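You operate a simulated robot arm through the tools that you are given. There is no shell and no other tool. Be economical: measure what you need, move in short steps, check, and stop when the job is done.

Carry out the task below with a simulated robot arm. There is one attempt and no reset: what you move stays moved.

TASK
Put things in order on the marble sideboard. At the end: the green glass is on the yellow coaster; the blue china ladle stands where the green glass stood; the grey napkin is on the pink coaster; the march block stands where the blue china ladle stood; the white napkin stands on top of the brown bowl; whatever was shut is shut again. Leave all else as you found it, and nothing knocked over.

Only the result counts: the job must be done as asked and must still hold three seconds after the hand-in. Knocking over, shifting, dropping, spilling or breaking anything else fails it.

THE ROBOT
A 7-joint arm with a two-finger parallel gripper, fixed in place. Base frame: the origin is at the foot of the arm, x ahead of it, y to its left, z up; the work surface is at about z = 0.8. Lengths are in m, angles in degrees, forces in N, time in s.
With the tool pointing down near the work surface it reaches from about 0.24 to 0.68 m from the base axis. Its first joint turns from -66.0 to 66.0 degrees. Payload 2.4 kg.
The TCP is the grasp point between the finger pads, 0.03 m short of the fingertips. In the tool frame z runs along the fingers and y along their closing line. Largest opening 0.094 m; finger width 0.028, thickness 0.01; the body of the gripper, 0.05 by 0.096 m, starts 0.055 m behind the TCP.
Orientation is that of the tool frame in the base frame, as a unit quaternion [w, x, y, z]. With the fingers straight down and closing along the base's y, the tool's x points along the base's -x, its y along +y and its z along -z.

THE INTERFACE
- The arm moves only by the tool nudge_tool. Its argument "motion" is a list of rows, each a list of 3 entries, a list of its own where there are three numbers: the shift along the base's x, y, z in units of 250 mm (1.0 is 250 mm), then the turn, a rotation vector about the base's x, y, z in units of 60 degrees (1.0 is 60 degrees), then the gripper command, from -1 (shut) to 1 (fully open), values between in proportion. In form: [[[dx, dy, dz], [wx, wy, wz], claw], ...]. A call has 1 to 10 rows; each row is the pose to reach, as a shift and turn from the pose commanded when the call began. A call with a number of a shift or a turn outside -1 to 1 is refused whole. A row lasts 0.2 s, in which the tool goes at most 0.05 m and 8.6 degrees; a call with a longer step from one row to the next is refused whole, and so is a gripper value outside its range. A pose out of reach is approached as far as the arm can. The call stops where the force on the tool passes 40 N (or 10 N more than at its start, if that is more) or the arm is blocked; 0.2 s more then pass. The fingers move at their own pace (about 0.153 m/s each) and stop on an object; they squeeze with about 34 N. The grip force told is the motor's: it shows also when the fingers shut on nothing. Time passes only in rows, and 0.2 s behind the last, so rows that repeat a pose let the fingers close. It gives the time, the measured TCP pose, the force on the tool (base axes), the opening and the grip force at its end, in the units of the frame above (readings bear some noise).
- Cameras (640 x 400 px; columns grow to the right, rows downward): "scene" is fixed at [0.0574, 0.5077, 1.4354]; the picture's right is [-0.38, -0.93, 0.00], its down [-0.60, 0.25, -0.76] and it looks along [0.70, -0.29, -0.65] (base axes); focal length 368 px, centre (320, 200). "wrist" rides on the gripper at [-0.037, 0, -0.058] in the tool frame; the picture's right is [0.00, -1.00, 0.00], its down [0.97, 0.00, -0.24] and it looks along [0.24, 0.00, 0.97] (tool axes); focal length 218 px, centre (320, 200).
- grab_frame(camera): a new picture of that camera. The clock stands still meanwhile.
- probe_pixels(camera, pixels): for up to 12 pixels [column, row] of the newest picture of that camera ("zoom" is the newest enlarged one), the place [x, y, z] in the base frame of the surface seen there, good to about 0.002 m. The clock stands still meanwhile.
- close_up(camera, box): a new picture of the part [left, top, right, bottom] of that camera's present view, enlarged. The clock stands still meanwhile.
- job_done(): hands the job in; it is judged then, once.

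Work in short steps. Measure before you move; look again where a grasp or a placing could have gone wrong, and mend it. You have 80 turns and 46 pictures in all, those below and enlarged ones among them. Open the gripper and draw the arm clear of the work before you hand the job in, unless the task says otherwise; then end with one line.

The tools are called after "Request:" by a JSON object that holds its "api" and its "payload". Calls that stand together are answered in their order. nudge_tool: Moves the arm, as the interface text tells. Its arguments: {"type":"object","properties":{"motion":{"type":"array"}},"required":["motion"]} The other tools are called the same way: grab_frame (camera) takes a picture; probe_pixels (camera, pixels) gives the place of the surface under pixels of a picture; close_up (camera, box) takes an enlarged picture of a part of a camera's view; job_done () hands the job in.

At the start:

```text
clock: 0.0
position: [0.4474, 0.1183, 1.0779]
ee_rot: [-0.001, 0.001, 1.0, 0.001]
wrist_force: [-0.1, 0.3, 0.1]
grip_width: 0.094
gripper_force: 0.2
```

scene: 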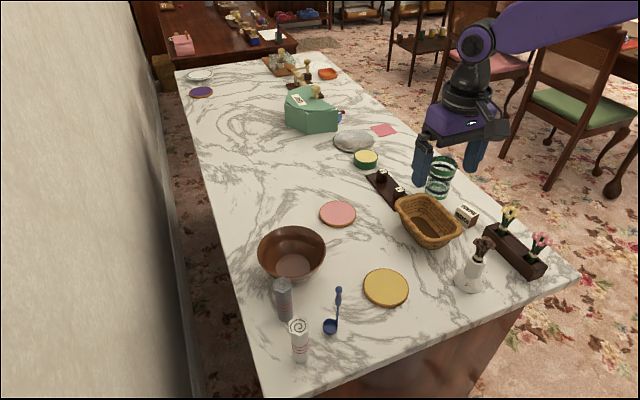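
wrist: 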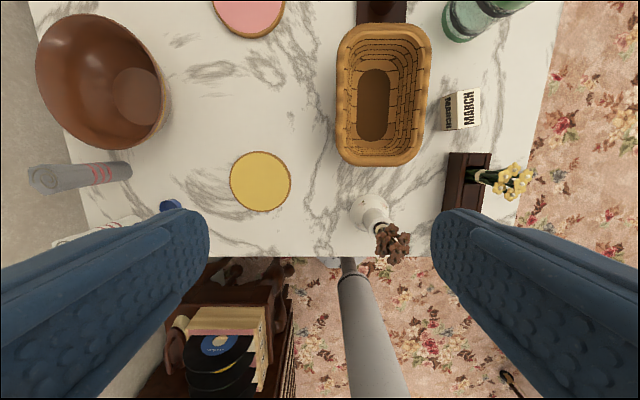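

The pictures show the coasters, ladle, glass, block, bowl and two rolled napkins. I take enlarged views to measure them.

Request:
{"api": "close_up", "payload": {"camera": "scene", "box": [240, 190, 420, 370]}}

Request:
{"api": "close_up", "payload": {"camera": "scene", "box": [360, 140, 560, 300]}}

```text
2.22 times, centred on (330, 280) of scene
```

zoom: 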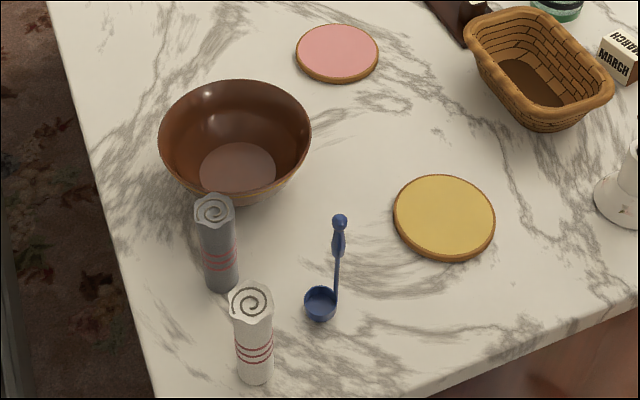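

```text
2.50 times, centred on (460, 220) of scene
```

zoom: 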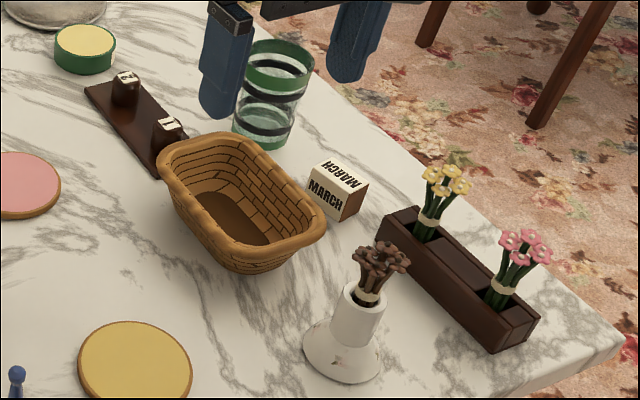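

Measuring key points on scene picture pixels.

Request:
{"api": "grab_frame", "payload": {"camera": "scene"}}

Request:
{"api": "probe_pixels", "payload": {"camera": "scene", "pixels": [[338, 290], [338, 299], [337, 310], [330, 327], [324, 328], [298, 325], [300, 355], [282, 285], [285, 315], [386, 287], [338, 213], [292, 264]]}}

Request:
{"api": "probe_pixels", "payload": {"camera": "scene", "pixels": [[366, 288], [406, 288], [386, 270], [386, 303], [320, 213], [356, 213], [462, 209], [468, 206], [472, 215], [460, 219], [440, 162], [438, 190]]}}

```text
41 pictures are left
```

scene: 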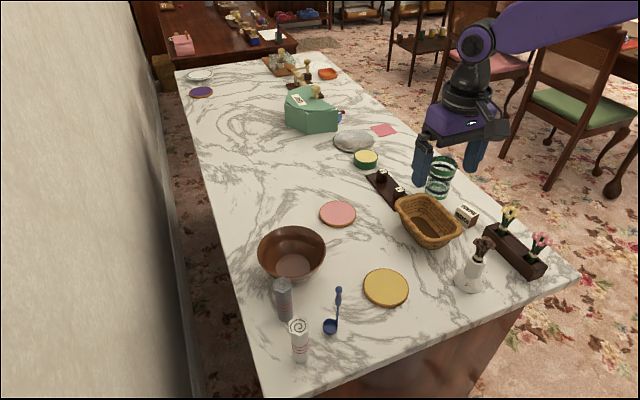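

```text
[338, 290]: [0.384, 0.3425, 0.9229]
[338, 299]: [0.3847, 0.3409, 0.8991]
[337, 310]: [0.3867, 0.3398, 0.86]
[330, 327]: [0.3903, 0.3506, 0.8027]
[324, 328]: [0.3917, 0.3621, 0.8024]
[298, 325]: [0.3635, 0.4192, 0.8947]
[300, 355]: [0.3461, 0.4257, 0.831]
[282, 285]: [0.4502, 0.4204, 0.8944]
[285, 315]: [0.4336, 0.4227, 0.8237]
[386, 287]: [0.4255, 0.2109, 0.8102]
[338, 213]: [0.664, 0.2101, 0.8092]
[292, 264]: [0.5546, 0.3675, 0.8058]
```

```text
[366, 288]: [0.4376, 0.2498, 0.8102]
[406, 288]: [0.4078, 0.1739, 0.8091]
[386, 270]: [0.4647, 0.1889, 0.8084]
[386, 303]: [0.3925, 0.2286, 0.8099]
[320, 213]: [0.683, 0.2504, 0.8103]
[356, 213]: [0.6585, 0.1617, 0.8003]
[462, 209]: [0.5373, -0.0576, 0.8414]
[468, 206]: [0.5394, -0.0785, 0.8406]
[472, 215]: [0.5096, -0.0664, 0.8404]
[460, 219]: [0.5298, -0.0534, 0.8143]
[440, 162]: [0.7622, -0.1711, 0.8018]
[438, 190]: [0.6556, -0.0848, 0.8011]
```

The ladle stands upright (handle near (0.384, 0.342)); the glass is transparent, so I move over it to measure it from above.

Request:
{"api": "nudge_tool", "payload": {"motion": [[[0.08, -0.146, 0], [0, 0, 0], 1], [[0.16, -0.29, 0], [0, 0, 0], 1], [[0.24, -0.436, 0], [0, 0, 0], 1], [[0.32, -0.58, 0], [0, 0, 0], 1], [[0.4, -0.727, 0], [0, 0, 0], 1], [[0.48, -0.873, 0], [0, 0, 0], 1]]}}

Request:
{"api": "grab_frame", "payload": {"camera": "wrist"}}

Request:
{"api": "close_up", "payload": {"camera": "scene", "box": [380, 130, 500, 230]}}

```text
clock: 1.4
position: [0.5654, -0.0987, 1.0741]
ee_rot: [0.0, -0.001, 1.0, 0.0]
wrist_force: [0.3, -0.5, -0.6]
grip_width: 0.0941
gripper_force: 0.1
```

```text
40 pictures are left
```

wrist: 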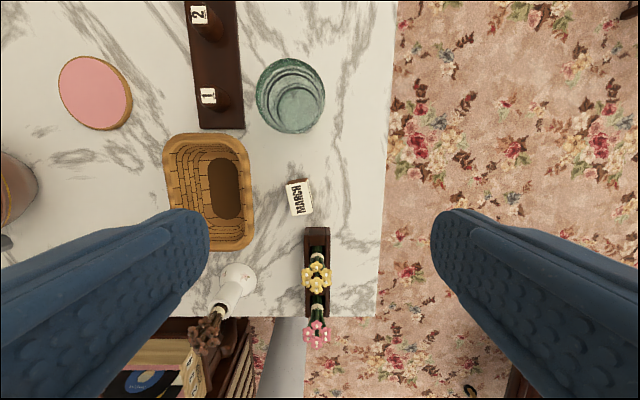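

```text
4.00 times, centred on (440, 180) of scene
```

zoom: 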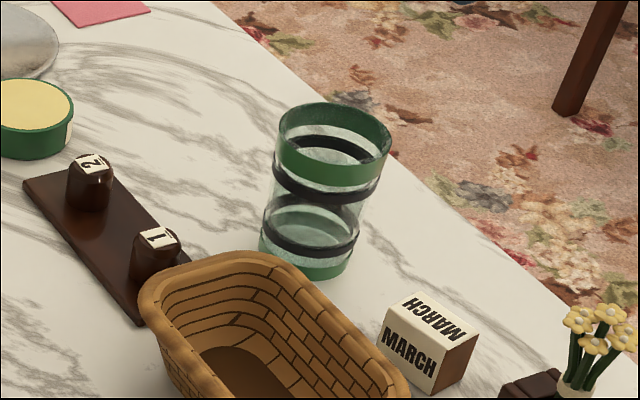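

The glass is empty; rim in wrist view spans about (256–326, 58–133). I probe its rim, base, and neighbours.

Request:
{"api": "probe_pixels", "payload": {"camera": "wrist", "pixels": [[258, 92], [323, 97], [290, 61], [300, 110], [300, 131], [303, 184], [291, 185], [312, 212], [297, 198], [240, 126], [236, 60], [253, 160]]}}

Request:
{"api": "probe_pixels", "payload": {"camera": "zoom", "pixels": [[300, 167], [281, 125], [335, 177], [310, 176], [360, 180], [310, 274], [268, 245], [347, 265], [335, 105], [385, 150], [410, 370], [440, 385]]}}

```text
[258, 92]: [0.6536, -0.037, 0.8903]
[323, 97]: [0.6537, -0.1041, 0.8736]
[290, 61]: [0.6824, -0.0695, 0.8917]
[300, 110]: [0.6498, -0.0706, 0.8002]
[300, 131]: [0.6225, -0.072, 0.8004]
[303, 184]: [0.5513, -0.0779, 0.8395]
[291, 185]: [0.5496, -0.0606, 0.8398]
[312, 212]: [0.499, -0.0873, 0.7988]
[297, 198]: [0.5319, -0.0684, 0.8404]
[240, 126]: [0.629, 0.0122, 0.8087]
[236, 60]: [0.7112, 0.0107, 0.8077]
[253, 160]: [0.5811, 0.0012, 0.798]
```

```text
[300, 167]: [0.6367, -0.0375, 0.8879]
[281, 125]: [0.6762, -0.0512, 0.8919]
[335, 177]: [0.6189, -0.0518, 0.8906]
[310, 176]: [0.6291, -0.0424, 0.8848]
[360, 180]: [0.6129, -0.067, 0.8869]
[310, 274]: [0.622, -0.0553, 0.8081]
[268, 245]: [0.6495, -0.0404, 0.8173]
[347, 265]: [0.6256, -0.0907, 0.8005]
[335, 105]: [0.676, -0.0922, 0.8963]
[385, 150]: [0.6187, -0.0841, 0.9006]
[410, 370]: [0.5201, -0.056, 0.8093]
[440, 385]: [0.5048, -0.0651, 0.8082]
```

The glass's centre is (0.648, -0.0715), radius 0.035, height 0.10. I move above it, then down to z≈0.93 and check before descending.

Request:
{"api": "nudge_tool", "payload": {"motion": [[[0.16, 0.057, 0], [0, 0, 0], 1], [[0.322, 0.114, 0], [0, 0, 0], 1], [[0.322, 0.114, -0.19], [0, 0, 0], 1], [[0.322, 0.114, -0.38], [0, 0, 0], 1], [[0.322, 0.114, -0.5], [0, 0, 0], 1], [[0.322, 0.114, -0.5], [0, 0, 0], 1]]}}

Request:
{"api": "grab_frame", "payload": {"camera": "wrist"}}

```text
clock: 2.8
position: [0.6487, -0.069, 0.9526]
ee_rot: [0.0, 0.0, 1.0, 0.0]
wrist_force: [-0.2, -0.3, 0.1]
grip_width: 0.0941
gripper_force: 0.2
```

```text
38 pictures are left
```

wrist: 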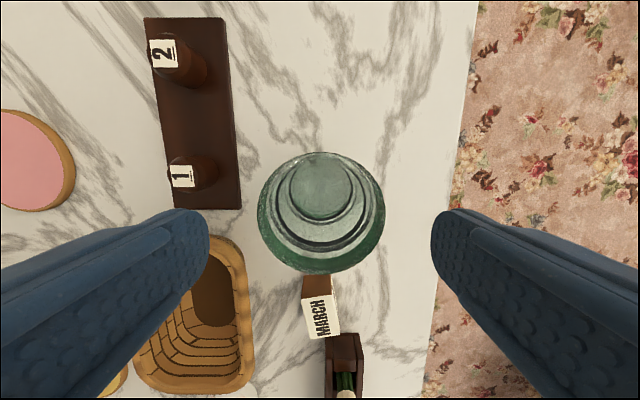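

The glass is centred between the fingers (rim centre near col 321). I descend to z≈0.862 and close.

Request:
{"api": "nudge_tool", "payload": {"motion": [[[0, -0.004, -0.12], [0, 0, 0], 1], [[0, -0.004, -0.24], [0, 0, 0], 1], [[0, -0.004, -0.36], [0, 0, 0], 1], [[0, -0.004, -0.36], [0, 0, 0], 1], [[0, -0.004, -0.36], [0, 0, 0], -1], [[0, -0.004, -0.36], [0, 0, 0], -1], [[0, -0.004, -0.36], [0, 0, 0], -1]]}}

```text
clock: 4.4
position: [0.6482, -0.0712, 0.8634]
ee_rot: [0.0, 0.0, 1.0, 0.0]
wrist_force: [0.5, 0.5, 0.5]
grip_width: 0.0665
gripper_force: 34.1
```

Gripped (0.0665 m). I lift and start carrying toward the yellow coaster at (0.4255, 0.2105).

Request:
{"api": "nudge_tool", "payload": {"motion": [[[0, 0, 0.12], [0, 0, 0], -1], [[0, 0, 0.3], [0, 0, 0], -1], [[0, 0, 0.48], [0, 0, 0], -1], [[0, 0, 0.64], [0, 0, 0], -1], [[0, 0, 0.72], [0, 0, 0], -1], [[-0.11, 0.14, 0.72], [0, 0, 0], -1], [[-0.22, 0.28, 0.72], [0, 0, 0], -1], [[-0.33, 0.42, 0.72], [0, 0, 0], -1], [[-0.44, 0.56, 0.72], [0, 0, 0], -1]]}}

Request:
{"api": "nudge_tool", "payload": {"motion": [[[-0.11, 0.14, 0], [0, 0, 0], -1], [[-0.22, 0.28, 0], [0, 0, 0], -1], [[-0.33, 0.42, 0], [0, 0, 0], -1], [[-0.45, 0.572, 0], [0, 0, 0], -1], [[-0.45, 0.572, -0.16], [0, 0, 0], -1], [[-0.45, 0.572, -0.32], [0, 0, 0], -1], [[-0.45, 0.572, -0.48], [0, 0, 0], -1], [[-0.45, 0.572, -0.56], [0, 0, 0], -1], [[-0.45, 0.572, -0.56], [0, 0, 0], -1]]}}

Request:
{"api": "grab_frame", "payload": {"camera": "scene"}}

```text
clock: 6.4
position: [0.5373, 0.0665, 1.0429]
ee_rot: [0.0, 0.0, 1.0, 0.0]
wrist_force: [-0.6, -0.5, -2.1]
grip_width: 0.0664
gripper_force: 33.6
```

```text
clock: 8.4
position: [0.4224, 0.2121, 0.9055]
ee_rot: [-0.001, 0.0, 1.0, 0.0]
wrist_force: [0.2, 0.5, -1.3]
grip_width: 0.0664
gripper_force: 33.6
```

```text
37 pictures are left
```

scene: 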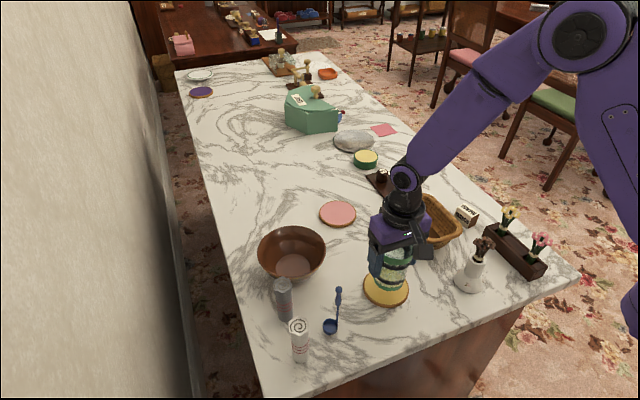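

The glass hangs over the coaster. I lower ~0.03 m to touch, release, and rise.

Request:
{"api": "nudge_tool", "payload": {"motion": [[[0.008, -0.004, -0.06], [0, 0, 0], -1], [[0.008, -0.004, -0.1], [0, 0, 0], -1], [[0.008, -0.004, -0.12], [0, 0, 0], -1], [[0.008, -0.004, -0.12], [0, 0, 0], -1]]}}

```text
clock: 9.4
position: [0.427, 0.2104, 0.8735]
ee_rot: [0.001, 0.0, 1.0, 0.0]
wrist_force: [-0.6, 0.0, -1.3]
grip_width: 0.0662
gripper_force: 33.8
```

Force shows still hanging (-1.3 N); lower in small steps.

Request:
{"api": "nudge_tool", "payload": {"motion": [[[0, 0, -0.006], [0, 0, 0], -1], [[0, 0, -0.012], [0, 0, 0], -1], [[0, 0, -0.012], [0, 0, 0], -1]]}}

Request:
{"api": "close_up", "payload": {"camera": "scene", "box": [340, 230, 440, 320]}}

```text
clock: 10.2
position: [0.4275, 0.2119, 0.8701]
ee_rot: [0.002, 0.0, 1.0, 0.001]
wrist_force: [0.6, 4.1, 19.9]
grip_width: 0.0664
gripper_force: 33.8
```

```text
4.44 times, centred on (390, 275) of scene
```

zoom: 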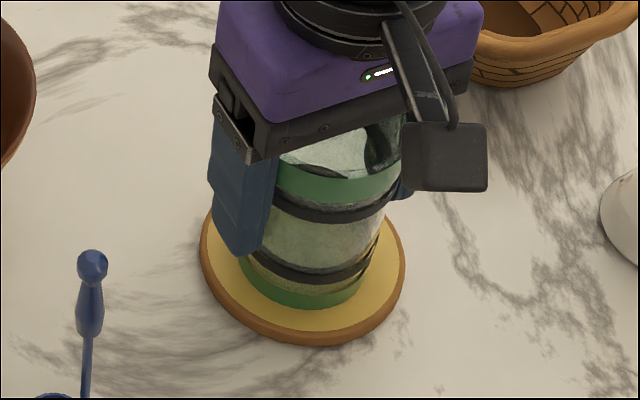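

Now touching (20 N) and well centred. I release and rise straight up to z≈1.05.

Request:
{"api": "nudge_tool", "payload": {"motion": [[[0, 0, 0.004], [0, 0, 0], -0.2], [[0, 0, 0.004], [0, 0, 0], 1], [[0, 0, 0.004], [0, 0, 0], 1], [[0, 0, 0.1], [0, 0, 0], 1], [[0, 0, 0.28], [0, 0, 0], 1], [[0, 0, 0.46], [0, 0, 0], 1], [[0, 0, 0.64], [0, 0, 0], 1], [[0, 0, 0.72], [0, 0, 0], 1]]}}

Request:
{"api": "close_up", "payload": {"camera": "scene", "box": [270, 230, 450, 370]}}

Request:
{"api": "grab_frame", "payload": {"camera": "wrist"}}

```text
clock: 12.0
position: [0.4244, 0.2104, 1.0482]
ee_rot: [0.0, 0.0, 1.0, 0.001]
wrist_force: [0.0, 0.3, 0.2]
grip_width: 0.0939
gripper_force: 0.1
```

```text
2.86 times, centred on (360, 300) of scene
```

zoom: 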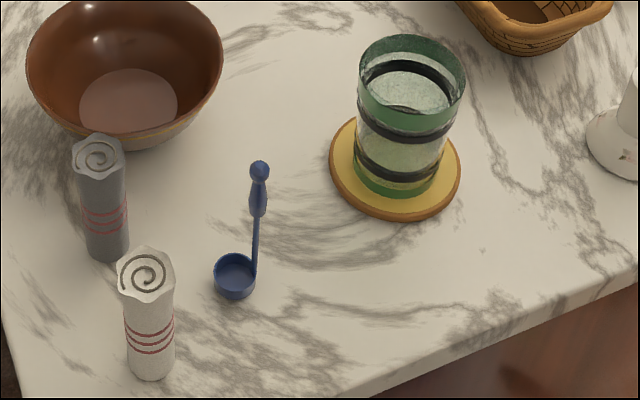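

```text
34 pictures are left
```

wrist: 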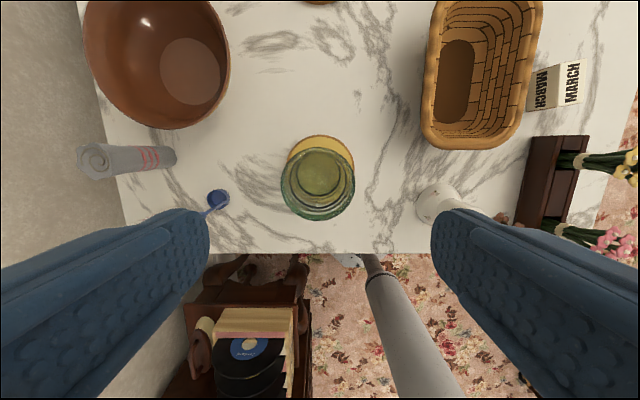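

Glass is on the coaster. Now measure the ladle: handle top at zoom (259,168), bowl around (235,275), and the napkins.

Request:
{"api": "probe_pixels", "payload": {"camera": "zoom", "pixels": [[259, 168], [258, 195], [258, 212], [256, 240], [233, 272], [217, 275], [235, 255], [234, 297], [254, 275], [98, 157], [148, 272], [150, 372]]}}

Request:
{"api": "probe_pixels", "payload": {"camera": "wrist", "pixels": [[218, 199], [208, 198], [228, 198], [218, 190], [218, 207], [193, 70]]}}

```text
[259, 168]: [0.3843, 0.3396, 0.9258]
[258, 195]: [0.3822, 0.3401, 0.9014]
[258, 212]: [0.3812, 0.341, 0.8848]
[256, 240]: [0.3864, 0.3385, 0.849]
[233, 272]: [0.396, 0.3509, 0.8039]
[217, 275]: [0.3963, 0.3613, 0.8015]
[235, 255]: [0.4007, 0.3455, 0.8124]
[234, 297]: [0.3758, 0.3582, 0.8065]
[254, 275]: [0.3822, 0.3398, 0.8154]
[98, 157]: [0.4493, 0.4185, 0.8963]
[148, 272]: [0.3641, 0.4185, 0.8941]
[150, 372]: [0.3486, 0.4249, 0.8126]
```

```text
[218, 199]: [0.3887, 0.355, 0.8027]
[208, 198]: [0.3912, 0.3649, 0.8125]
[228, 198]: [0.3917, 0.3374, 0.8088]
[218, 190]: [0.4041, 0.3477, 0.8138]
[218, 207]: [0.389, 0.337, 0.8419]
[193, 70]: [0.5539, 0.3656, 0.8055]
```

Ladle handle at ≈(0.385, 0.339), bowl at ≈(0.390, 0.352). I move above it with a narrowed gripper and check alignment.

Request:
{"api": "nudge_tool", "payload": {"motion": [[[-0.055, 0.172, 0], [0, 0, 0], 0.3], [[-0.11, 0.345, 0], [0, 0, 0], 0.3], [[-0.166, 0.518, 0], [0, 0, 0], 0.3], [[-0.166, 0.518, -0.15], [0, 0, 0], 0.3], [[-0.166, 0.518, -0.28], [0, 0, 0], 0.3], [[-0.166, 0.518, -0.28], [0, 0, 0], 0.3]]}}

Request:
{"api": "grab_frame", "payload": {"camera": "wrist"}}

Request:
{"api": "close_up", "payload": {"camera": "scene", "box": [270, 230, 420, 370]}}

```text
clock: 13.4
position: [0.3848, 0.342, 0.9775]
ee_rot: [0.0, 0.0, 1.0, 0.0]
wrist_force: [0.0, 0.3, 0.4]
grip_width: 0.061
gripper_force: 0.1
```

```text
33 pictures are left
```

wrist: 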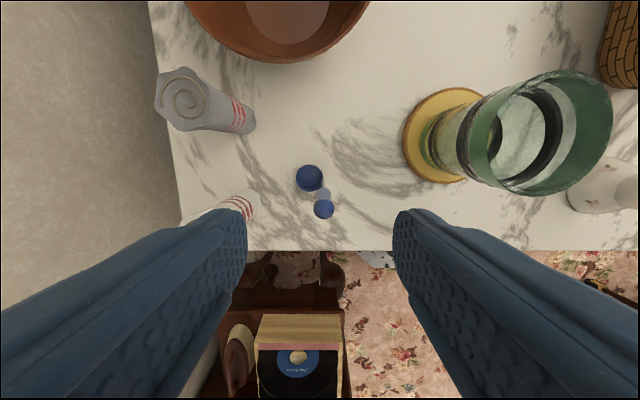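

```text
2.86 times, centred on (345, 300) of scene
```

zoom: 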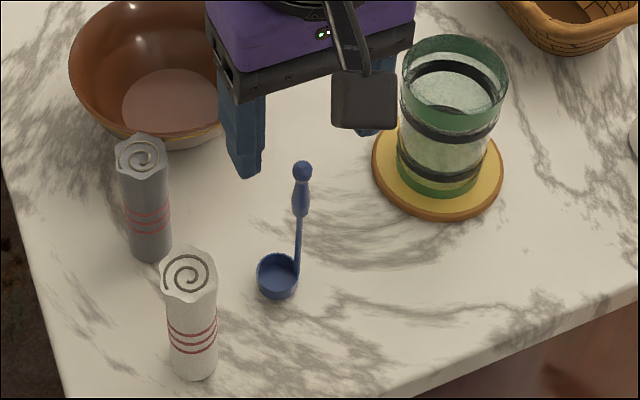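

The handle knob is at wrist (323,209), centred between fingers. I descend to z≈0.893 and close.

Request:
{"api": "nudge_tool", "payload": {"motion": [[[0.01, 0, -0.12], [0, 0, 0], 0.3], [[0.01, 0, -0.24], [0, 0, 0], 0.3], [[0.01, 0, -0.348], [0, 0, 0], 0.3], [[0.01, 0, -0.348], [0, 0, 0], 0.3], [[0.01, 0, -0.348], [0, 0, 0], -0.6], [[0.01, 0, -0.348], [0, 0, 0], -1], [[0.01, 0, -0.348], [0, 0, 0], -1]]}}

Request:
{"api": "close_up", "payload": {"camera": "scene", "box": [270, 230, 420, 370]}}

```text
clock: 15.0
position: [0.3874, 0.3402, 0.8937]
ee_rot: [0.0, 0.001, 1.0, 0.001]
wrist_force: [-0.3, 0.1, 0.7]
grip_width: 0.0112
gripper_force: 33.8
```

```text
2.86 times, centred on (345, 300) of scene
```

zoom: 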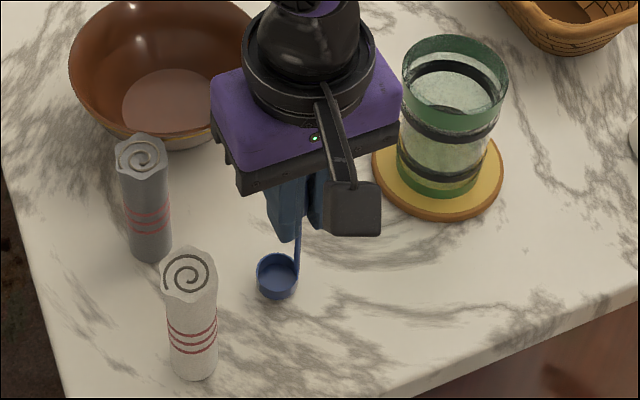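

Gripped. Lift 0.16 m and carry toward the glass's old spot, in two calls.

Request:
{"api": "nudge_tool", "payload": {"motion": [[[0, 0, 0.1], [0, 0, 0], -1], [[0, 0, 0.28], [0, 0, 0], -1], [[0, 0, 0.46], [0, 0, 0], -1], [[0, 0, 0.64], [0, 0, 0], -1], [[0.0936, -0.1524, 0.64], [0, 0, 0], -1], [[0.1873, -0.3047, 0.64], [0, 0, 0], -1], [[0.2809, -0.4571, 0.64], [0, 0, 0], -1], [[0.3745, -0.6095, 0.64], [0, 0, 0], -1], [[0.4682, -0.7618, 0.64], [0, 0, 0], -1]]}}

Request:
{"api": "nudge_tool", "payload": {"motion": [[[0.0936, -0.1524, 0], [0, 0, 0], -1], [[0.1873, -0.3047, 0], [0, 0, 0], -1], [[0.2809, -0.4571, 0], [0, 0, 0], -1], [[0.3745, -0.6095, 0], [0, 0, 0], -1], [[0.4682, -0.7618, 0], [0, 0, 0], -1], [[0.5618, -0.9142, 0], [0, 0, 0], -1], [[0.5618, -0.9142, -0.15], [0, 0, 0], -1], [[0.5618, -0.9142, -0.35], [0, 0, 0], -1], [[0.5618, -0.9142, -0.5], [0, 0, 0], -1], [[0.5618, -0.9142, -0.5], [0, 0, 0], -1]]}}

Request:
{"api": "close_up", "payload": {"camera": "scene", "box": [370, 110, 510, 230]}}

```text
clock: 17.0
position: [0.5043, 0.1485, 1.0539]
ee_rot: [0.0, 0.0, 1.0, 0.0]
wrist_force: [-0.4, -1.2, -1.2]
grip_width: 0.0111
gripper_force: 34.6
```

```text
clock: 19.2
position: [0.6501, -0.0784, 0.9256]
ee_rot: [0.0, 0.0, 1.0, 0.001]
wrist_force: [0.1, -0.4, -0.6]
grip_width: 0.0111
gripper_force: 34.0
```

```text
3.33 times, centred on (440, 170) of scene
```

zoom: 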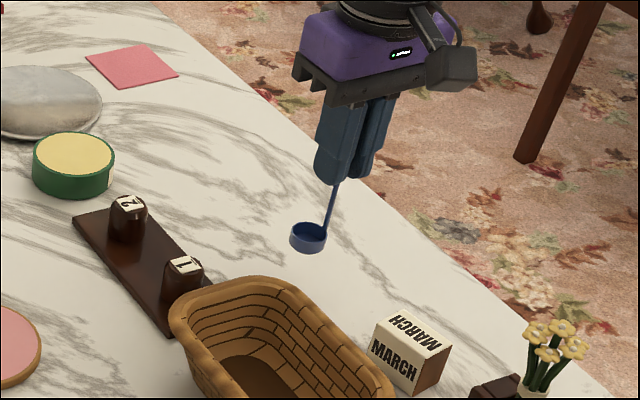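

The ladle hangs over the spot. Lower about 0.034 m in small last steps.

Request:
{"api": "nudge_tool", "payload": {"motion": [[[-0.006, 0, -0.06], [0, 0, 0], -1], [[-0.006, 0, -0.11], [0, 0, 0], -1], [[-0.006, 0, -0.132], [0, 0, 0], -1], [[-0.006, 0, -0.138], [0, 0, 0], -1], [[-0.006, 0, -0.138], [0, 0, 0], -1]]}}

Request:
{"api": "close_up", "payload": {"camera": "scene", "box": [400, 130, 500, 220]}}

```text
clock: 20.4
position: [0.6449, -0.0797, 0.8944]
ee_rot: [0.001, 0.0, 1.0, 0.0]
wrist_force: [-0.4, 0.2, 5.7]
grip_width: 0.0109
gripper_force: 33.7
```

```text
4.44 times, centred on (450, 175) of scene
```

zoom: 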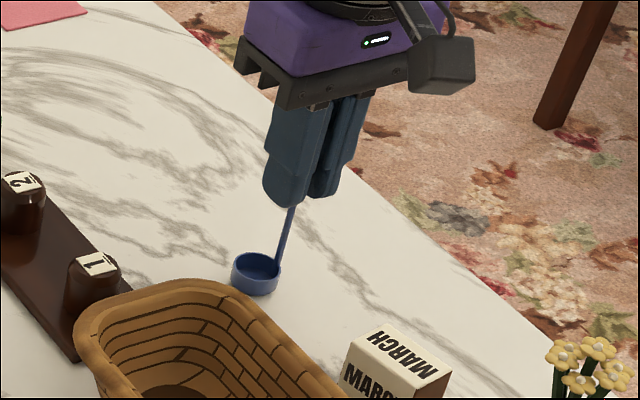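

Touching the surface (5.7 N) and upright. Release and rise.

Request:
{"api": "nudge_tool", "payload": {"motion": [[[0, 0, 0], [0, 0, 0], -0.5], [[0, 0, 0], [0, 0, 0], 0.3], [[0, 0, 0], [0, 0, 0], 0.3], [[0, 0, 0.12], [0, 0, 0], 0.3], [[0, 0, 0.3], [0, 0, 0], 0.3], [[0, 0, 0.48], [0, 0, 0], 0.3], [[0, 0, 0.62], [0, 0, 0], 0.3], [[-0.1, 0, 0.62], [0, 0, 0], 0.3]]}}

Request:
{"api": "close_up", "payload": {"camera": "scene", "box": [390, 130, 510, 230]}}

```text
clock: 22.2
position: [0.6195, -0.0773, 1.0485]
ee_rot: [0.0, 0.0, 1.0, 0.001]
wrist_force: [-0.5, 0.5, -0.8]
grip_width: 0.0609
gripper_force: 0.1
```

```text
4.00 times, centred on (450, 180) of scene
```

zoom: 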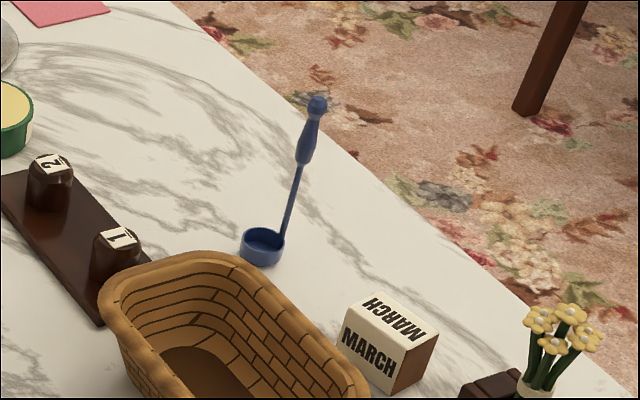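

Ladle stands. Now go to the grey napkin near (0.45, 0.42).

Request:
{"api": "nudge_tool", "payload": {"motion": [[[-0.062, 0.182, 0], [0, 0, 0], 0.6], [[-0.124, 0.364, 0], [0, 0, 0], 0.6], [[-0.186, 0.546, 0], [0, 0, 0], 0.6], [[-0.248, 0.728, 0], [0, 0, 0], 0.6], [[-0.31, 0.91, 0], [0, 0, 0], 0.6]]}}

Request:
{"api": "nudge_tool", "payload": {"motion": [[[-0.062, 0.182, 0], [0, 0, 0], 0.6], [[-0.124, 0.364, 0], [0, 0, 0], 0.6], [[-0.186, 0.546, 0], [0, 0, 0], 0.6], [[-0.248, 0.728, 0], [0, 0, 0], 0.6], [[-0.31, 0.91, 0], [0, 0, 0], 0.6], [[-0.37, 1.0, 0], [0, 0, 0], 0.6], [[-0.37, 1.0, -0.16], [0, 0, 0], 0.6], [[-0.37, 1.0, -0.28], [0, 0, 0], 0.6], [[-0.37, 1.0, -0.28], [0, 0, 0], 0.6]]}}

Request:
{"api": "grab_frame", "payload": {"camera": "wrist"}}

```text
clock: 23.4
position: [0.54, 0.1496, 1.0474]
ee_rot: [0.0, 0.001, 1.0, -0.001]
wrist_force: [-0.5, -0.3, 0.0]
grip_width: 0.0756
gripper_force: 0.1
```

```text
clock: 25.4
position: [0.448, 0.3962, 0.9796]
ee_rot: [0.0, 0.0, 1.0, 0.0]
wrist_force: [-0.2, 0.1, 0.2]
grip_width: 0.0752
gripper_force: 0.1
```

```text
27 pictures are left
```

wrist: 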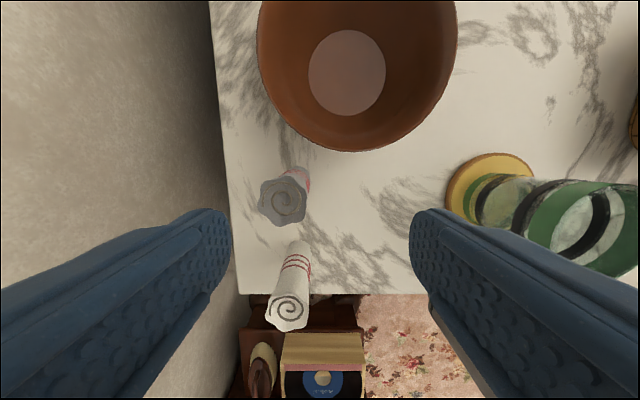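

Grey napkin top centre at (284,201), white at (287,308). Probe those, the bowl rim, and the wall.

Request:
{"api": "probe_pixels", "payload": {"camera": "wrist", "pixels": [[284, 201], [262, 203], [305, 200], [284, 224], [284, 180], [287, 308], [271, 308], [303, 308], [304, 172], [180, 100], [348, 72], [370, 150]]}}

Request:
{"api": "probe_pixels", "payload": {"camera": "wrist", "pixels": [[259, 40], [455, 40], [265, 80], [450, 80], [300, 135], [420, 125], [312, 72], [384, 72], [348, 32], [348, 112], [225, 240], [350, 130]]}}

```text
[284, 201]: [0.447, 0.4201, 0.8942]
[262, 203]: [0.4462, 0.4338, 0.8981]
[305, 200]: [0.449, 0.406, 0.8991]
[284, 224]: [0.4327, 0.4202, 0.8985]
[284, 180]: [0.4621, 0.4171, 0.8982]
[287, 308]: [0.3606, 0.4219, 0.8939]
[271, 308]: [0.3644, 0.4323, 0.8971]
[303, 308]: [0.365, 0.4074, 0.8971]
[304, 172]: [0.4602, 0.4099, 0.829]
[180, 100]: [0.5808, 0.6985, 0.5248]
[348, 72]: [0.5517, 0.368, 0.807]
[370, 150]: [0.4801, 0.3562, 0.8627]
```

```text
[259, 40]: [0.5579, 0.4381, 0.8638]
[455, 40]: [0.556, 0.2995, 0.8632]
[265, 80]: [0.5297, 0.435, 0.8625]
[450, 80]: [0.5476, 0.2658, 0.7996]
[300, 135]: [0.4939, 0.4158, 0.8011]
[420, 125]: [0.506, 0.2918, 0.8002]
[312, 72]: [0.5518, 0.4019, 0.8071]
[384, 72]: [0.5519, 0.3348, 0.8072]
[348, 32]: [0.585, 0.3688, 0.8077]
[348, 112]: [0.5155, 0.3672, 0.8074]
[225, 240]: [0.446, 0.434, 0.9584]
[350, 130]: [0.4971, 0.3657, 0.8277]
```

Grey napkin axis (0.4475, 0.420), top 0.898. I align, descend to z≈0.868, and close.

Request:
{"api": "nudge_tool", "payload": {"motion": [[[-0.006, 0.092, 0], [0, 0, 0], 0.6], [[-0.006, 0.092, -0.15], [0, 0, 0], 0.6], [[-0.006, 0.092, -0.3], [0, 0, 0], 0.6], [[-0.006, 0.092, -0.442], [0, 0, 0], 0.6], [[-0.006, 0.092, -0.442], [0, 0, 0], 0.6], [[-0.006, 0.092, -0.442], [0, 0, 0], -0.4], [[-0.006, 0.092, -0.442], [0, 0, 0], -1], [[-0.006, 0.092, -0.442], [0, 0, 0], -1]]}}

Request:
{"api": "nudge_tool", "payload": {"motion": [[[0, 0, 0.1], [0, 0, 0], -1], [[0, 0, 0.28], [0, 0, 0], -1], [[0, 0, 0.46], [0, 0, 0], -1], [[0, 0, 0.6], [0, 0, 0], -1]]}}

Request:
{"api": "grab_frame", "payload": {"camera": "scene"}}

```text
clock: 27.2
position: [0.4447, 0.4211, 0.8708]
ee_rot: [-0.001, 0.0, 1.0, 0.0]
wrist_force: [-0.2, 0.8, 0.4]
grip_width: 0.034
gripper_force: 34.1
```

```text
clock: 28.2
position: [0.4443, 0.4217, 1.0157]
ee_rot: [0.0, 0.0, 1.0, 0.0]
wrist_force: [-0.7, 0.2, -1.3]
grip_width: 0.0337
gripper_force: 33.4
```

```text
26 pictures are left
```

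scene: 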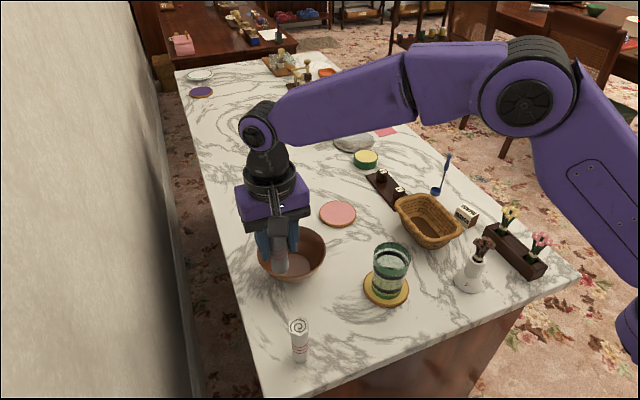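

Napkin held. Probe the pink coaster's outline around (337,213).

Request:
{"api": "probe_pixels", "payload": {"camera": "scene", "pixels": [[337, 213], [322, 214], [353, 214], [337, 203], [337, 222], [326, 206], [349, 206], [326, 221], [349, 221]]}}

```text
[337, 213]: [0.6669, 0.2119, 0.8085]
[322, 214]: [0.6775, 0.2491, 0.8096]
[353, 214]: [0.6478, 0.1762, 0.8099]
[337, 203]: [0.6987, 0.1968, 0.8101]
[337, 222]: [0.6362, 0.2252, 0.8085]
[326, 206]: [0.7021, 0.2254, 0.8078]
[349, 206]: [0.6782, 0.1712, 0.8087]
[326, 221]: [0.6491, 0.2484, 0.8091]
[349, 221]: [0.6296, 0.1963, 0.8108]
```

Coaster centre ≈(0.665, 0.212), near the reach limit. I move over (0.655, 0.209) and see how well the arm follows.

Request:
{"api": "nudge_tool", "payload": {"motion": [[[0.119, -0.121, 0], [0, 0, 0], -1], [[0.238, -0.242, 0], [0, 0, 0], -1], [[0.357, -0.363, 0], [0, 0, 0], -1], [[0.477, -0.483, 0], [0, 0, 0], -1], [[0.596, -0.604, 0], [0, 0, 0], -1], [[0.715, -0.725, 0], [0, 0, 0], -1], [[0.834, -0.846, 0], [0, 0, 0], -1], [[0.834, -0.846, -0.15], [0, 0, 0], -1], [[0.834, -0.846, -0.3], [0, 0, 0], -1], [[0.834, -0.846, -0.4], [0, 0, 0], -1]]}}

Request:
{"api": "close_up", "payload": {"camera": "scene", "box": [270, 140, 410, 260]}}

```text
clock: 30.4
position: [0.6581, 0.2057, 0.9179]
ee_rot: [0.0, 0.0, 1.0, -0.001]
wrist_force: [0.1, -0.2, -0.5]
grip_width: 0.0336
gripper_force: 34.0
```

```text
3.33 times, centred on (340, 200) of scene
```

zoom: 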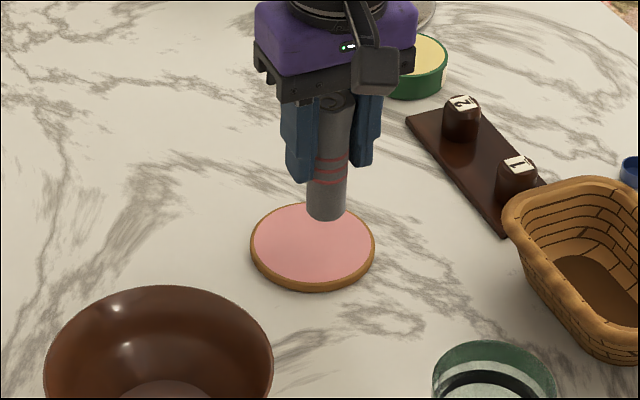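

Reach is fine. I shift slightly to the centre and lower to near-contact.

Request:
{"api": "nudge_tool", "payload": {"motion": [[[0.02, 0.012, -0.07], [0, 0, 0], -1], [[0.02, 0.012, -0.13], [0, 0, 0], -1], [[0.02, 0.012, -0.152], [0, 0, 0], -1], [[0.02, 0.012, -0.158], [0, 0, 0], -1], [[0.02, 0.012, -0.158], [0, 0, 0], -1]]}}

Request:
{"api": "close_up", "payload": {"camera": "scene", "box": [270, 140, 410, 260]}}

```text
clock: 31.6
position: [0.6611, 0.2124, 0.8794]
ee_rot: [0.001, 0.0, 1.0, 0.0]
wrist_force: [0.7, 0.2, 2.0]
grip_width: 0.0339
gripper_force: 34.1
```

```text
3.33 times, centred on (340, 200) of scene
```

zoom: 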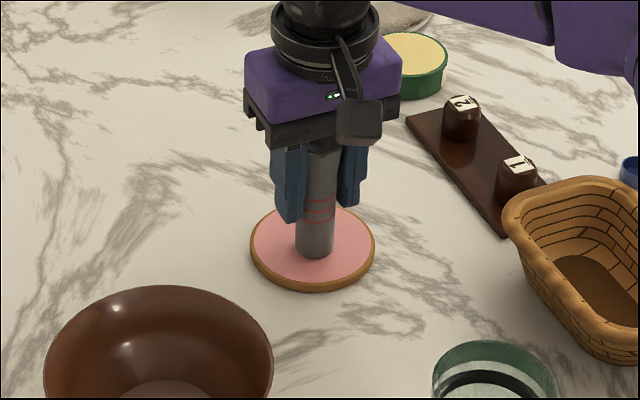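

Napkin on the coaster, contact felt (+2 N). Release and rise.

Request:
{"api": "nudge_tool", "payload": {"motion": [[[0, 0, -0.002], [0, 0, 0], -1], [[0, 0, -0.002], [0, 0, 0], -0.1], [[0, 0, -0.002], [0, 0, 0], 0.5], [[0, 0, -0.002], [0, 0, 0], 0.5], [[0, 0, 0.1], [0, 0, 0], 0.5], [[0, 0, 0.26], [0, 0, 0], 0.5], [[0, 0, 0.44], [0, 0, 0], 0.5], [[0, 0, 0.6], [0, 0, 0], 0.5]]}}

Request:
{"api": "close_up", "payload": {"camera": "scene", "box": [270, 140, 410, 260]}}

```text
clock: 33.4
position: [0.6524, 0.2119, 1.0288]
ee_rot: [-0.001, 0.001, 1.0, 0.0]
wrist_force: [0.4, -0.6, -0.4]
grip_width: 0.0705
gripper_force: 0.1
out of reach, approached as far as the arm can: row 8
```

```text
3.33 times, centred on (340, 200) of scene
```

zoom: 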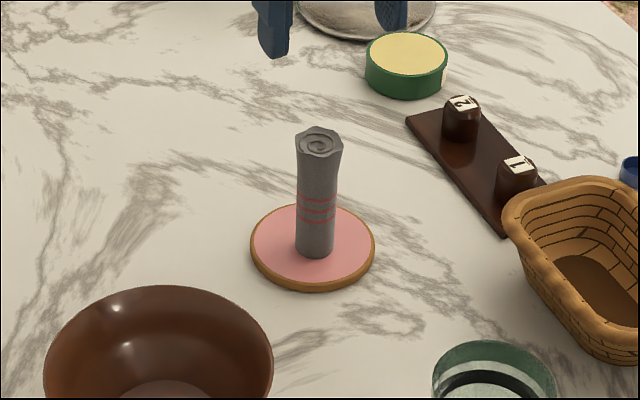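

Grey napkin stands. Head to the white napkin at (0.362, 0.420).

Request:
{"api": "nudge_tool", "payload": {"motion": [[[-0.13, 0.092, 0], [0, 0, 0], 0.5], [[-0.26, 0.184, 0], [0, 0, 0], 0.5], [[-0.39, 0.276, 0], [0, 0, 0], 0.5], [[-0.52, 0.368, 0], [0, 0, 0], 0.5], [[-0.65, 0.46, 0], [0, 0, 0], 0.5], [[-0.78, 0.55, 0], [0, 0, 0], 0.5], [[-0.92, 0.65, 0], [0, 0, 0], 0.5], [[-0.92, 0.65, 0], [0, 0, 0], 0.5]]}}

```text
clock: 35.2
position: [0.4224, 0.3698, 1.0276]
ee_rot: [0.0, 0.0, 1.0, 0.0]
wrist_force: [-1.3, 0.1, -0.5]
grip_width: 0.0706
gripper_force: 0.1
```

Next, align over the white napkin and check from the wrist.

Request:
{"api": "nudge_tool", "payload": {"motion": [[[-0.12, 0.094, 0], [0, 0, 0], 0.5], [[-0.246, 0.188, 0], [0, 0, 0], 0.5], [[-0.246, 0.188, -0.15], [0, 0, 0], 0.5], [[-0.246, 0.188, -0.2], [0, 0, 0], 0.5], [[-0.246, 0.188, -0.2], [0, 0, 0], 0.5]]}}

Request:
{"api": "grab_frame", "payload": {"camera": "wrist"}}

```text
clock: 36.4
position: [0.3636, 0.421, 0.9768]
ee_rot: [-0.001, 0.0, 1.0, 0.0]
wrist_force: [0.1, -0.4, 0.0]
grip_width: 0.0705
gripper_force: 0.1
```

```text
22 pictures are left
```

wrist: 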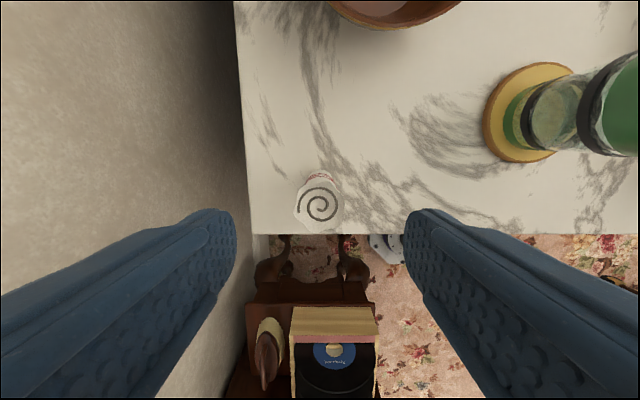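

Napkin centred at (319,205). Descend to z≈0.870, close and lift.

Request:
{"api": "nudge_tool", "payload": {"motion": [[[0, 0, -0.15], [0, 0, 0], 0.5], [[0, 0, -0.3], [0, 0, 0], 0.5], [[0, 0, -0.43], [0, 0, 0], 0.5], [[0, 0, -0.43], [0, 0, 0], 0.5], [[0, 0, -0.43], [0, 0, 0], -0.4], [[0, 0, -0.43], [0, 0, 0], -1], [[0, 0, -0.43], [0, 0, 0], -1]]}}

Request:
{"api": "nudge_tool", "payload": {"motion": [[[0, 0, 0.1], [0, 0, 0], -1], [[0, 0, 0.28], [0, 0, 0], -1], [[0, 0, 0.46], [0, 0, 0], -1], [[0, 0, 0.6], [0, 0, 0], -1], [[0, 0, 0.6], [0, 0, 0], -1]]}}

```text
clock: 38.0
position: [0.3637, 0.4224, 0.8706]
ee_rot: [0.0, 0.001, 1.0, -0.002]
wrist_force: [-0.4, -0.1, 0.7]
grip_width: 0.0334
gripper_force: 34.2
```

```text
clock: 39.2
position: [0.3662, 0.4213, 1.021]
ee_rot: [-0.001, 0.0, 1.0, 0.0]
wrist_force: [-0.7, 0.2, -0.2]
grip_width: 0.0333
gripper_force: 33.6
```

Held. Carry over the bowl centre (0.551, 0.3685) and lower part-way.

Request:
{"api": "nudge_tool", "payload": {"motion": [[[0.15, -0.042, 0], [0, 0, 0], -1], [[0.3, -0.084, 0], [0, 0, 0], -1], [[0.45, -0.126, 0], [0, 0, 0], -1], [[0.6, -0.168, 0], [0, 0, 0], -1], [[0.75, -0.208, 0], [0, 0, 0], -1], [[0.75, -0.208, 0], [0, 0, 0], -1], [[0.75, -0.208, -0.15], [0, 0, 0], -1], [[0.75, -0.208, -0.3], [0, 0, 0], -1], [[0.75, -0.208, -0.3], [0, 0, 0], -1]]}}

Request:
{"api": "close_up", "payload": {"camera": "scene", "box": [230, 190, 370, 310]}}

Request:
{"api": "grab_frame", "payload": {"camera": "wrist"}}

```text
clock: 41.2
position: [0.5522, 0.3661, 0.9468]
ee_rot: [0.0, 0.0, 1.0, 0.0]
wrist_force: [0.6, 0.8, -0.5]
grip_width: 0.033
gripper_force: 34.1
```

```text
3.33 times, centred on (300, 250) of scene
```

zoom: 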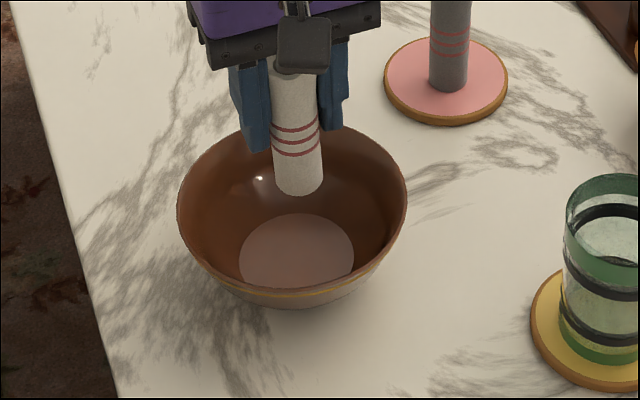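

```text
20 pictures are left
```

wrist: 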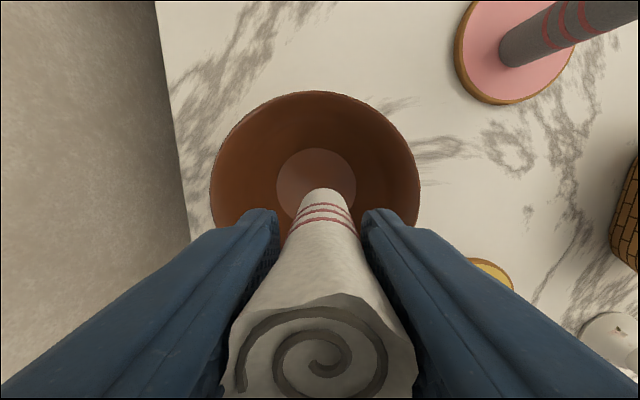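

Aligned within ~3 mm; I shift +y slightly and lower toward the bowl floor.

Request:
{"api": "nudge_tool", "payload": {"motion": [[[0, 0.01, -0.08], [0, 0, 0], -1], [[0, 0.01, -0.16], [0, 0, 0], -1], [[0, 0.01, -0.23], [0, 0, 0], -1], [[0, 0.01, -0.255], [0, 0, 0], -1], [[0, 0.01, -0.265], [0, 0, 0], -1], [[0, 0.01, -0.265], [0, 0, 0], -1]]}}

Request:
{"api": "close_up", "payload": {"camera": "scene", "box": [230, 190, 370, 310]}}

```text
clock: 41.7
position: [0.5537, 0.3713, 0.9305]
ee_rot: [0.008, 0.0, 1.0, 0.005]
wrist_force: [0.2, 0.2, 4.5]
grip_width: 0.033
gripper_force: 33.9
stopped in row 2: the force on the tool passed its limit (the readings are from after the stop); the commanded pose is now the measured one
```

```text
3.33 times, centred on (300, 250) of scene
```

zoom: 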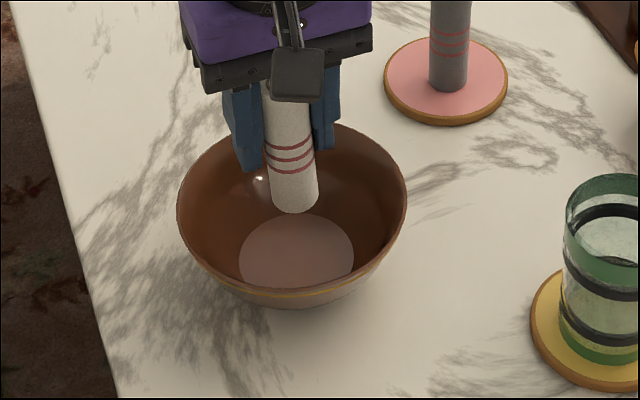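

Contact at TCP z≈0.93, i.e. napkin base ≈0.861, the rim height: the bowl behaves as if it has a solid top at the rim, so the napkin stands on top of it. I lift, straighten, and lower again slowly to confirm.

Request:
{"api": "nudge_tool", "payload": {"motion": [[[0, 0, 0.03], [-0.0096, 0.0153, 0], -1], [[-0.008, -0.006, 0.058], [-0.0096, 0.0153, 0], -1], [[-0.008, -0.006, 0.058], [-0.0096, 0.0153, 0], -1]]}}

Request:
{"api": "close_up", "payload": {"camera": "wrist", "box": [180, 60, 460, 260]}}

```text
clock: 42.5
position: [0.5511, 0.37, 0.9439]
ee_rot: [-0.002, 0.0, 1.0, -0.002]
wrist_force: [0.0, -0.5, -0.5]
grip_width: 0.0328
gripper_force: 34.5
```

```text
2.00 times, centred on (320, 160) of wrist
```

zoom: 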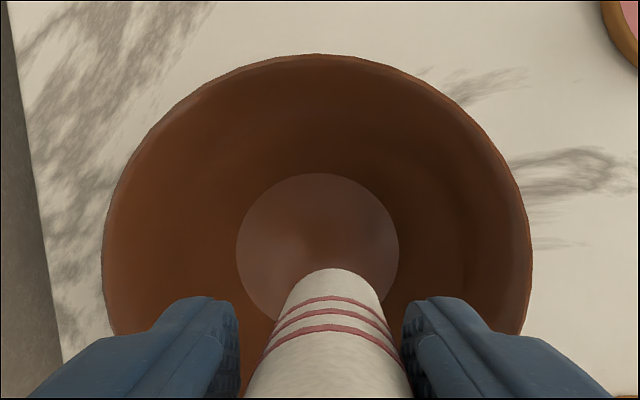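

The napkin hangs straight over the bowl. Lower in ~2 mm steps to find contact.

Request:
{"api": "nudge_tool", "payload": {"motion": [[[0, 0, -0.016], [0, 0, 0], -1], [[0, 0, -0.024], [0, 0, 0], -1], [[0, 0, -0.032], [0, 0, 0], -1], [[0, 0, -0.038], [0, 0, 0], -1], [[0, 0, -0.038], [0, 0, 0], -1]]}}

```text
clock: 43.7
position: [0.5528, 0.371, 0.9354]
ee_rot: [-0.002, -0.001, 1.0, -0.002]
wrist_force: [0.7, 1.0, 0.4]
grip_width: 0.0333
gripper_force: 34.2
```

Request:
{"api": "nudge_tool", "payload": {"motion": [[[0, 0, -0.004], [0, 0, 0], -1], [[0, 0, -0.008], [0, 0, 0], -1], [[0, 0, -0.008], [0, 0, 0], -1]]}}

Request:
{"api": "close_up", "payload": {"camera": "scene", "box": [230, 190, 370, 310]}}

```text
clock: 44.5
position: [0.5503, 0.3702, 0.9335]
ee_rot: [-0.002, 0.0, 1.0, -0.003]
wrist_force: [-0.6, 0.9, 0.5]
grip_width: 0.0331
gripper_force: 33.7
```

```text
3.33 times, centred on (300, 250) of scene
```

zoom: 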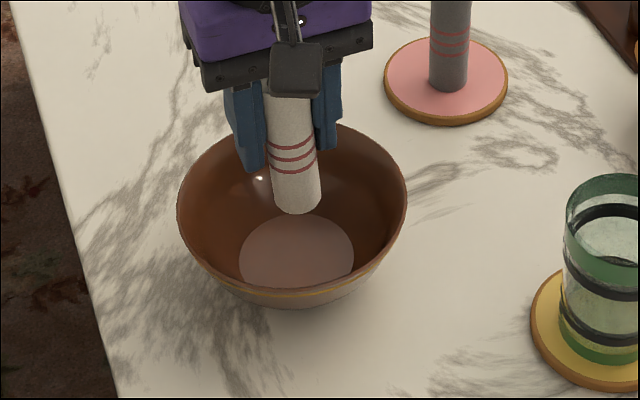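

Little force yet; continue lowering 1 mm at a time.

Request:
{"api": "nudge_tool", "payload": {"motion": [[[0, 0, -0.004], [0, 0, 0], -1], [[0, 0, -0.008], [0, 0, 0], -1], [[0, 0, -0.008], [0, 0, 0], -1]]}}

```text
clock: 45.3
position: [0.5528, 0.3706, 0.9317]
ee_rot: [-0.002, 0.0, 1.0, -0.001]
wrist_force: [-0.2, -0.4, -0.1]
grip_width: 0.0332
gripper_force: 34.1
```

Request:
{"api": "nudge_tool", "payload": {"motion": [[[0, 0, -0.006], [0, 0, 0], -1], [[0, 0, -0.012], [0, 0, 0], -1], [[0, 0, -0.012], [0, 0, 0], -1]]}}

```text
clock: 46.1
position: [0.5507, 0.371, 0.9304]
ee_rot: [-0.001, 0.0, 1.0, 0.0]
wrist_force: [-6.1, -3.9, 26.6]
grip_width: 0.0331
gripper_force: 34.0
```

Firm contact again at TCP z≈0.930 (26 N). I ease 1 mm up and open just a few mm, so the napkin stays caged while I check it stands.

Request:
{"api": "nudge_tool", "payload": {"motion": [[[0, 0, 0.004], [0, 0, 0], -1], [[0, 0, 0.004], [0, 0, 0], -0.12], [[0, 0, 0.004], [0, 0, 0], -0.12], [[0, 0, 0.004], [0, 0, 0], -0.12]]}}

Request:
{"api": "close_up", "payload": {"camera": "scene", "box": [230, 190, 370, 310]}}

```text
clock: 47.1
position: [0.5523, 0.3703, 0.9293]
ee_rot: [-0.001, 0.0, 1.0, -0.001]
wrist_force: [0.2, -0.3, -0.7]
grip_width: 0.0415
gripper_force: 0.1
```

```text
3.33 times, centred on (300, 250) of scene
```

zoom: 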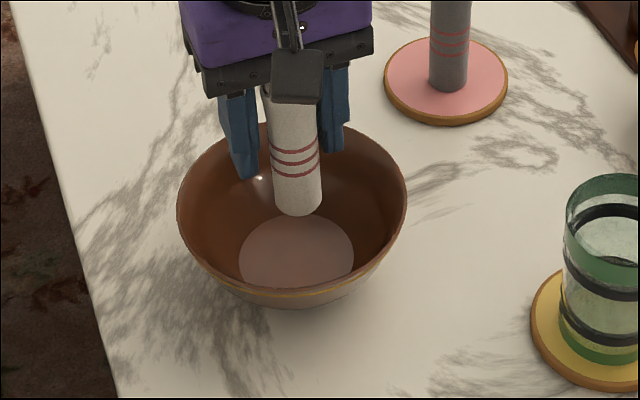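

It stands on the bowl's top at rim level. Open wider and take another look.

Request:
{"api": "nudge_tool", "payload": {"motion": [[[0, 0, 0], [0, 0, 0], 0.1], [[0, 0, 0], [0, 0, 0], 0.4], [[0, 0, 0], [0, 0, 0], 0.4], [[0, 0, 0], [0, 0, 0], 0.4], [[0, 0, 0], [0, 0, 0], 0.4]]}}

Request:
{"api": "grab_frame", "payload": {"camera": "wrist"}}

```text
clock: 48.3
position: [0.5515, 0.372, 0.9278]
ee_rot: [-0.002, -0.001, 1.0, -0.002]
wrist_force: [-0.6, 0.0, 0.1]
grip_width: 0.0655
gripper_force: 0.0
```

```text
15 pictures are left
```

wrist: 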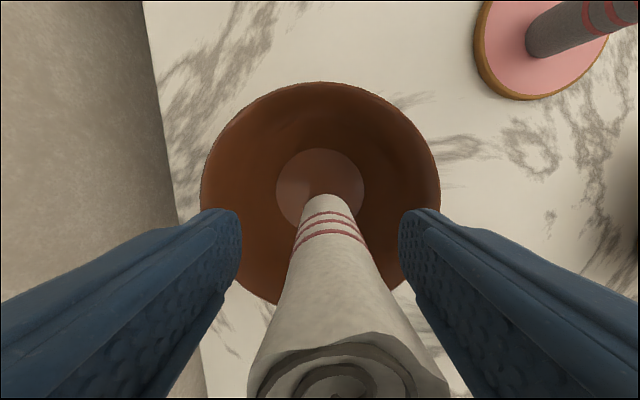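

Napkin is free and still standing. Rise straight up well clear and inspect.

Request:
{"api": "nudge_tool", "payload": {"motion": [[[0, -0.008, 0.06], [0, 0, 0], 0.6], [[0, -0.008, 0.2], [0, 0, 0], 0.6], [[0, -0.008, 0.36], [0, 0, 0], 0.6], [[-0.06, -0.09, 0.44], [0, 0, 0], 0.6], [[-0.12, -0.25, 0.44], [0, 0, 0], 0.6], [[-0.12, -0.43, 0.44], [0, 0, 0], 0.6]]}}

Request:
{"api": "grab_frame", "payload": {"camera": "scene"}}

```text
clock: 49.7
position: [0.5227, 0.261, 1.0396]
ee_rot: [-0.002, 0.0, 1.0, -0.003]
wrist_force: [0.7, -0.4, -0.3]
grip_width: 0.0751
gripper_force: 0.1
```

```text
14 pictures are left
```

scene: 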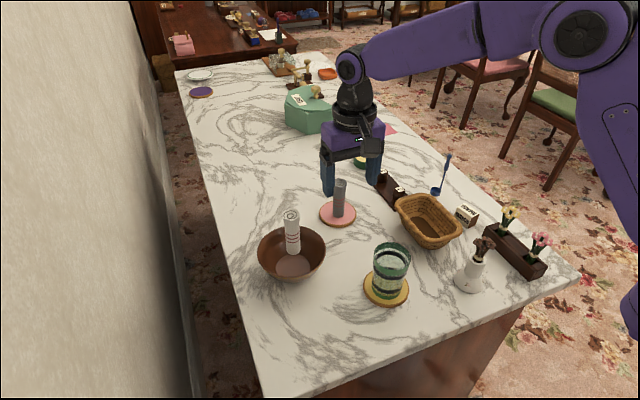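

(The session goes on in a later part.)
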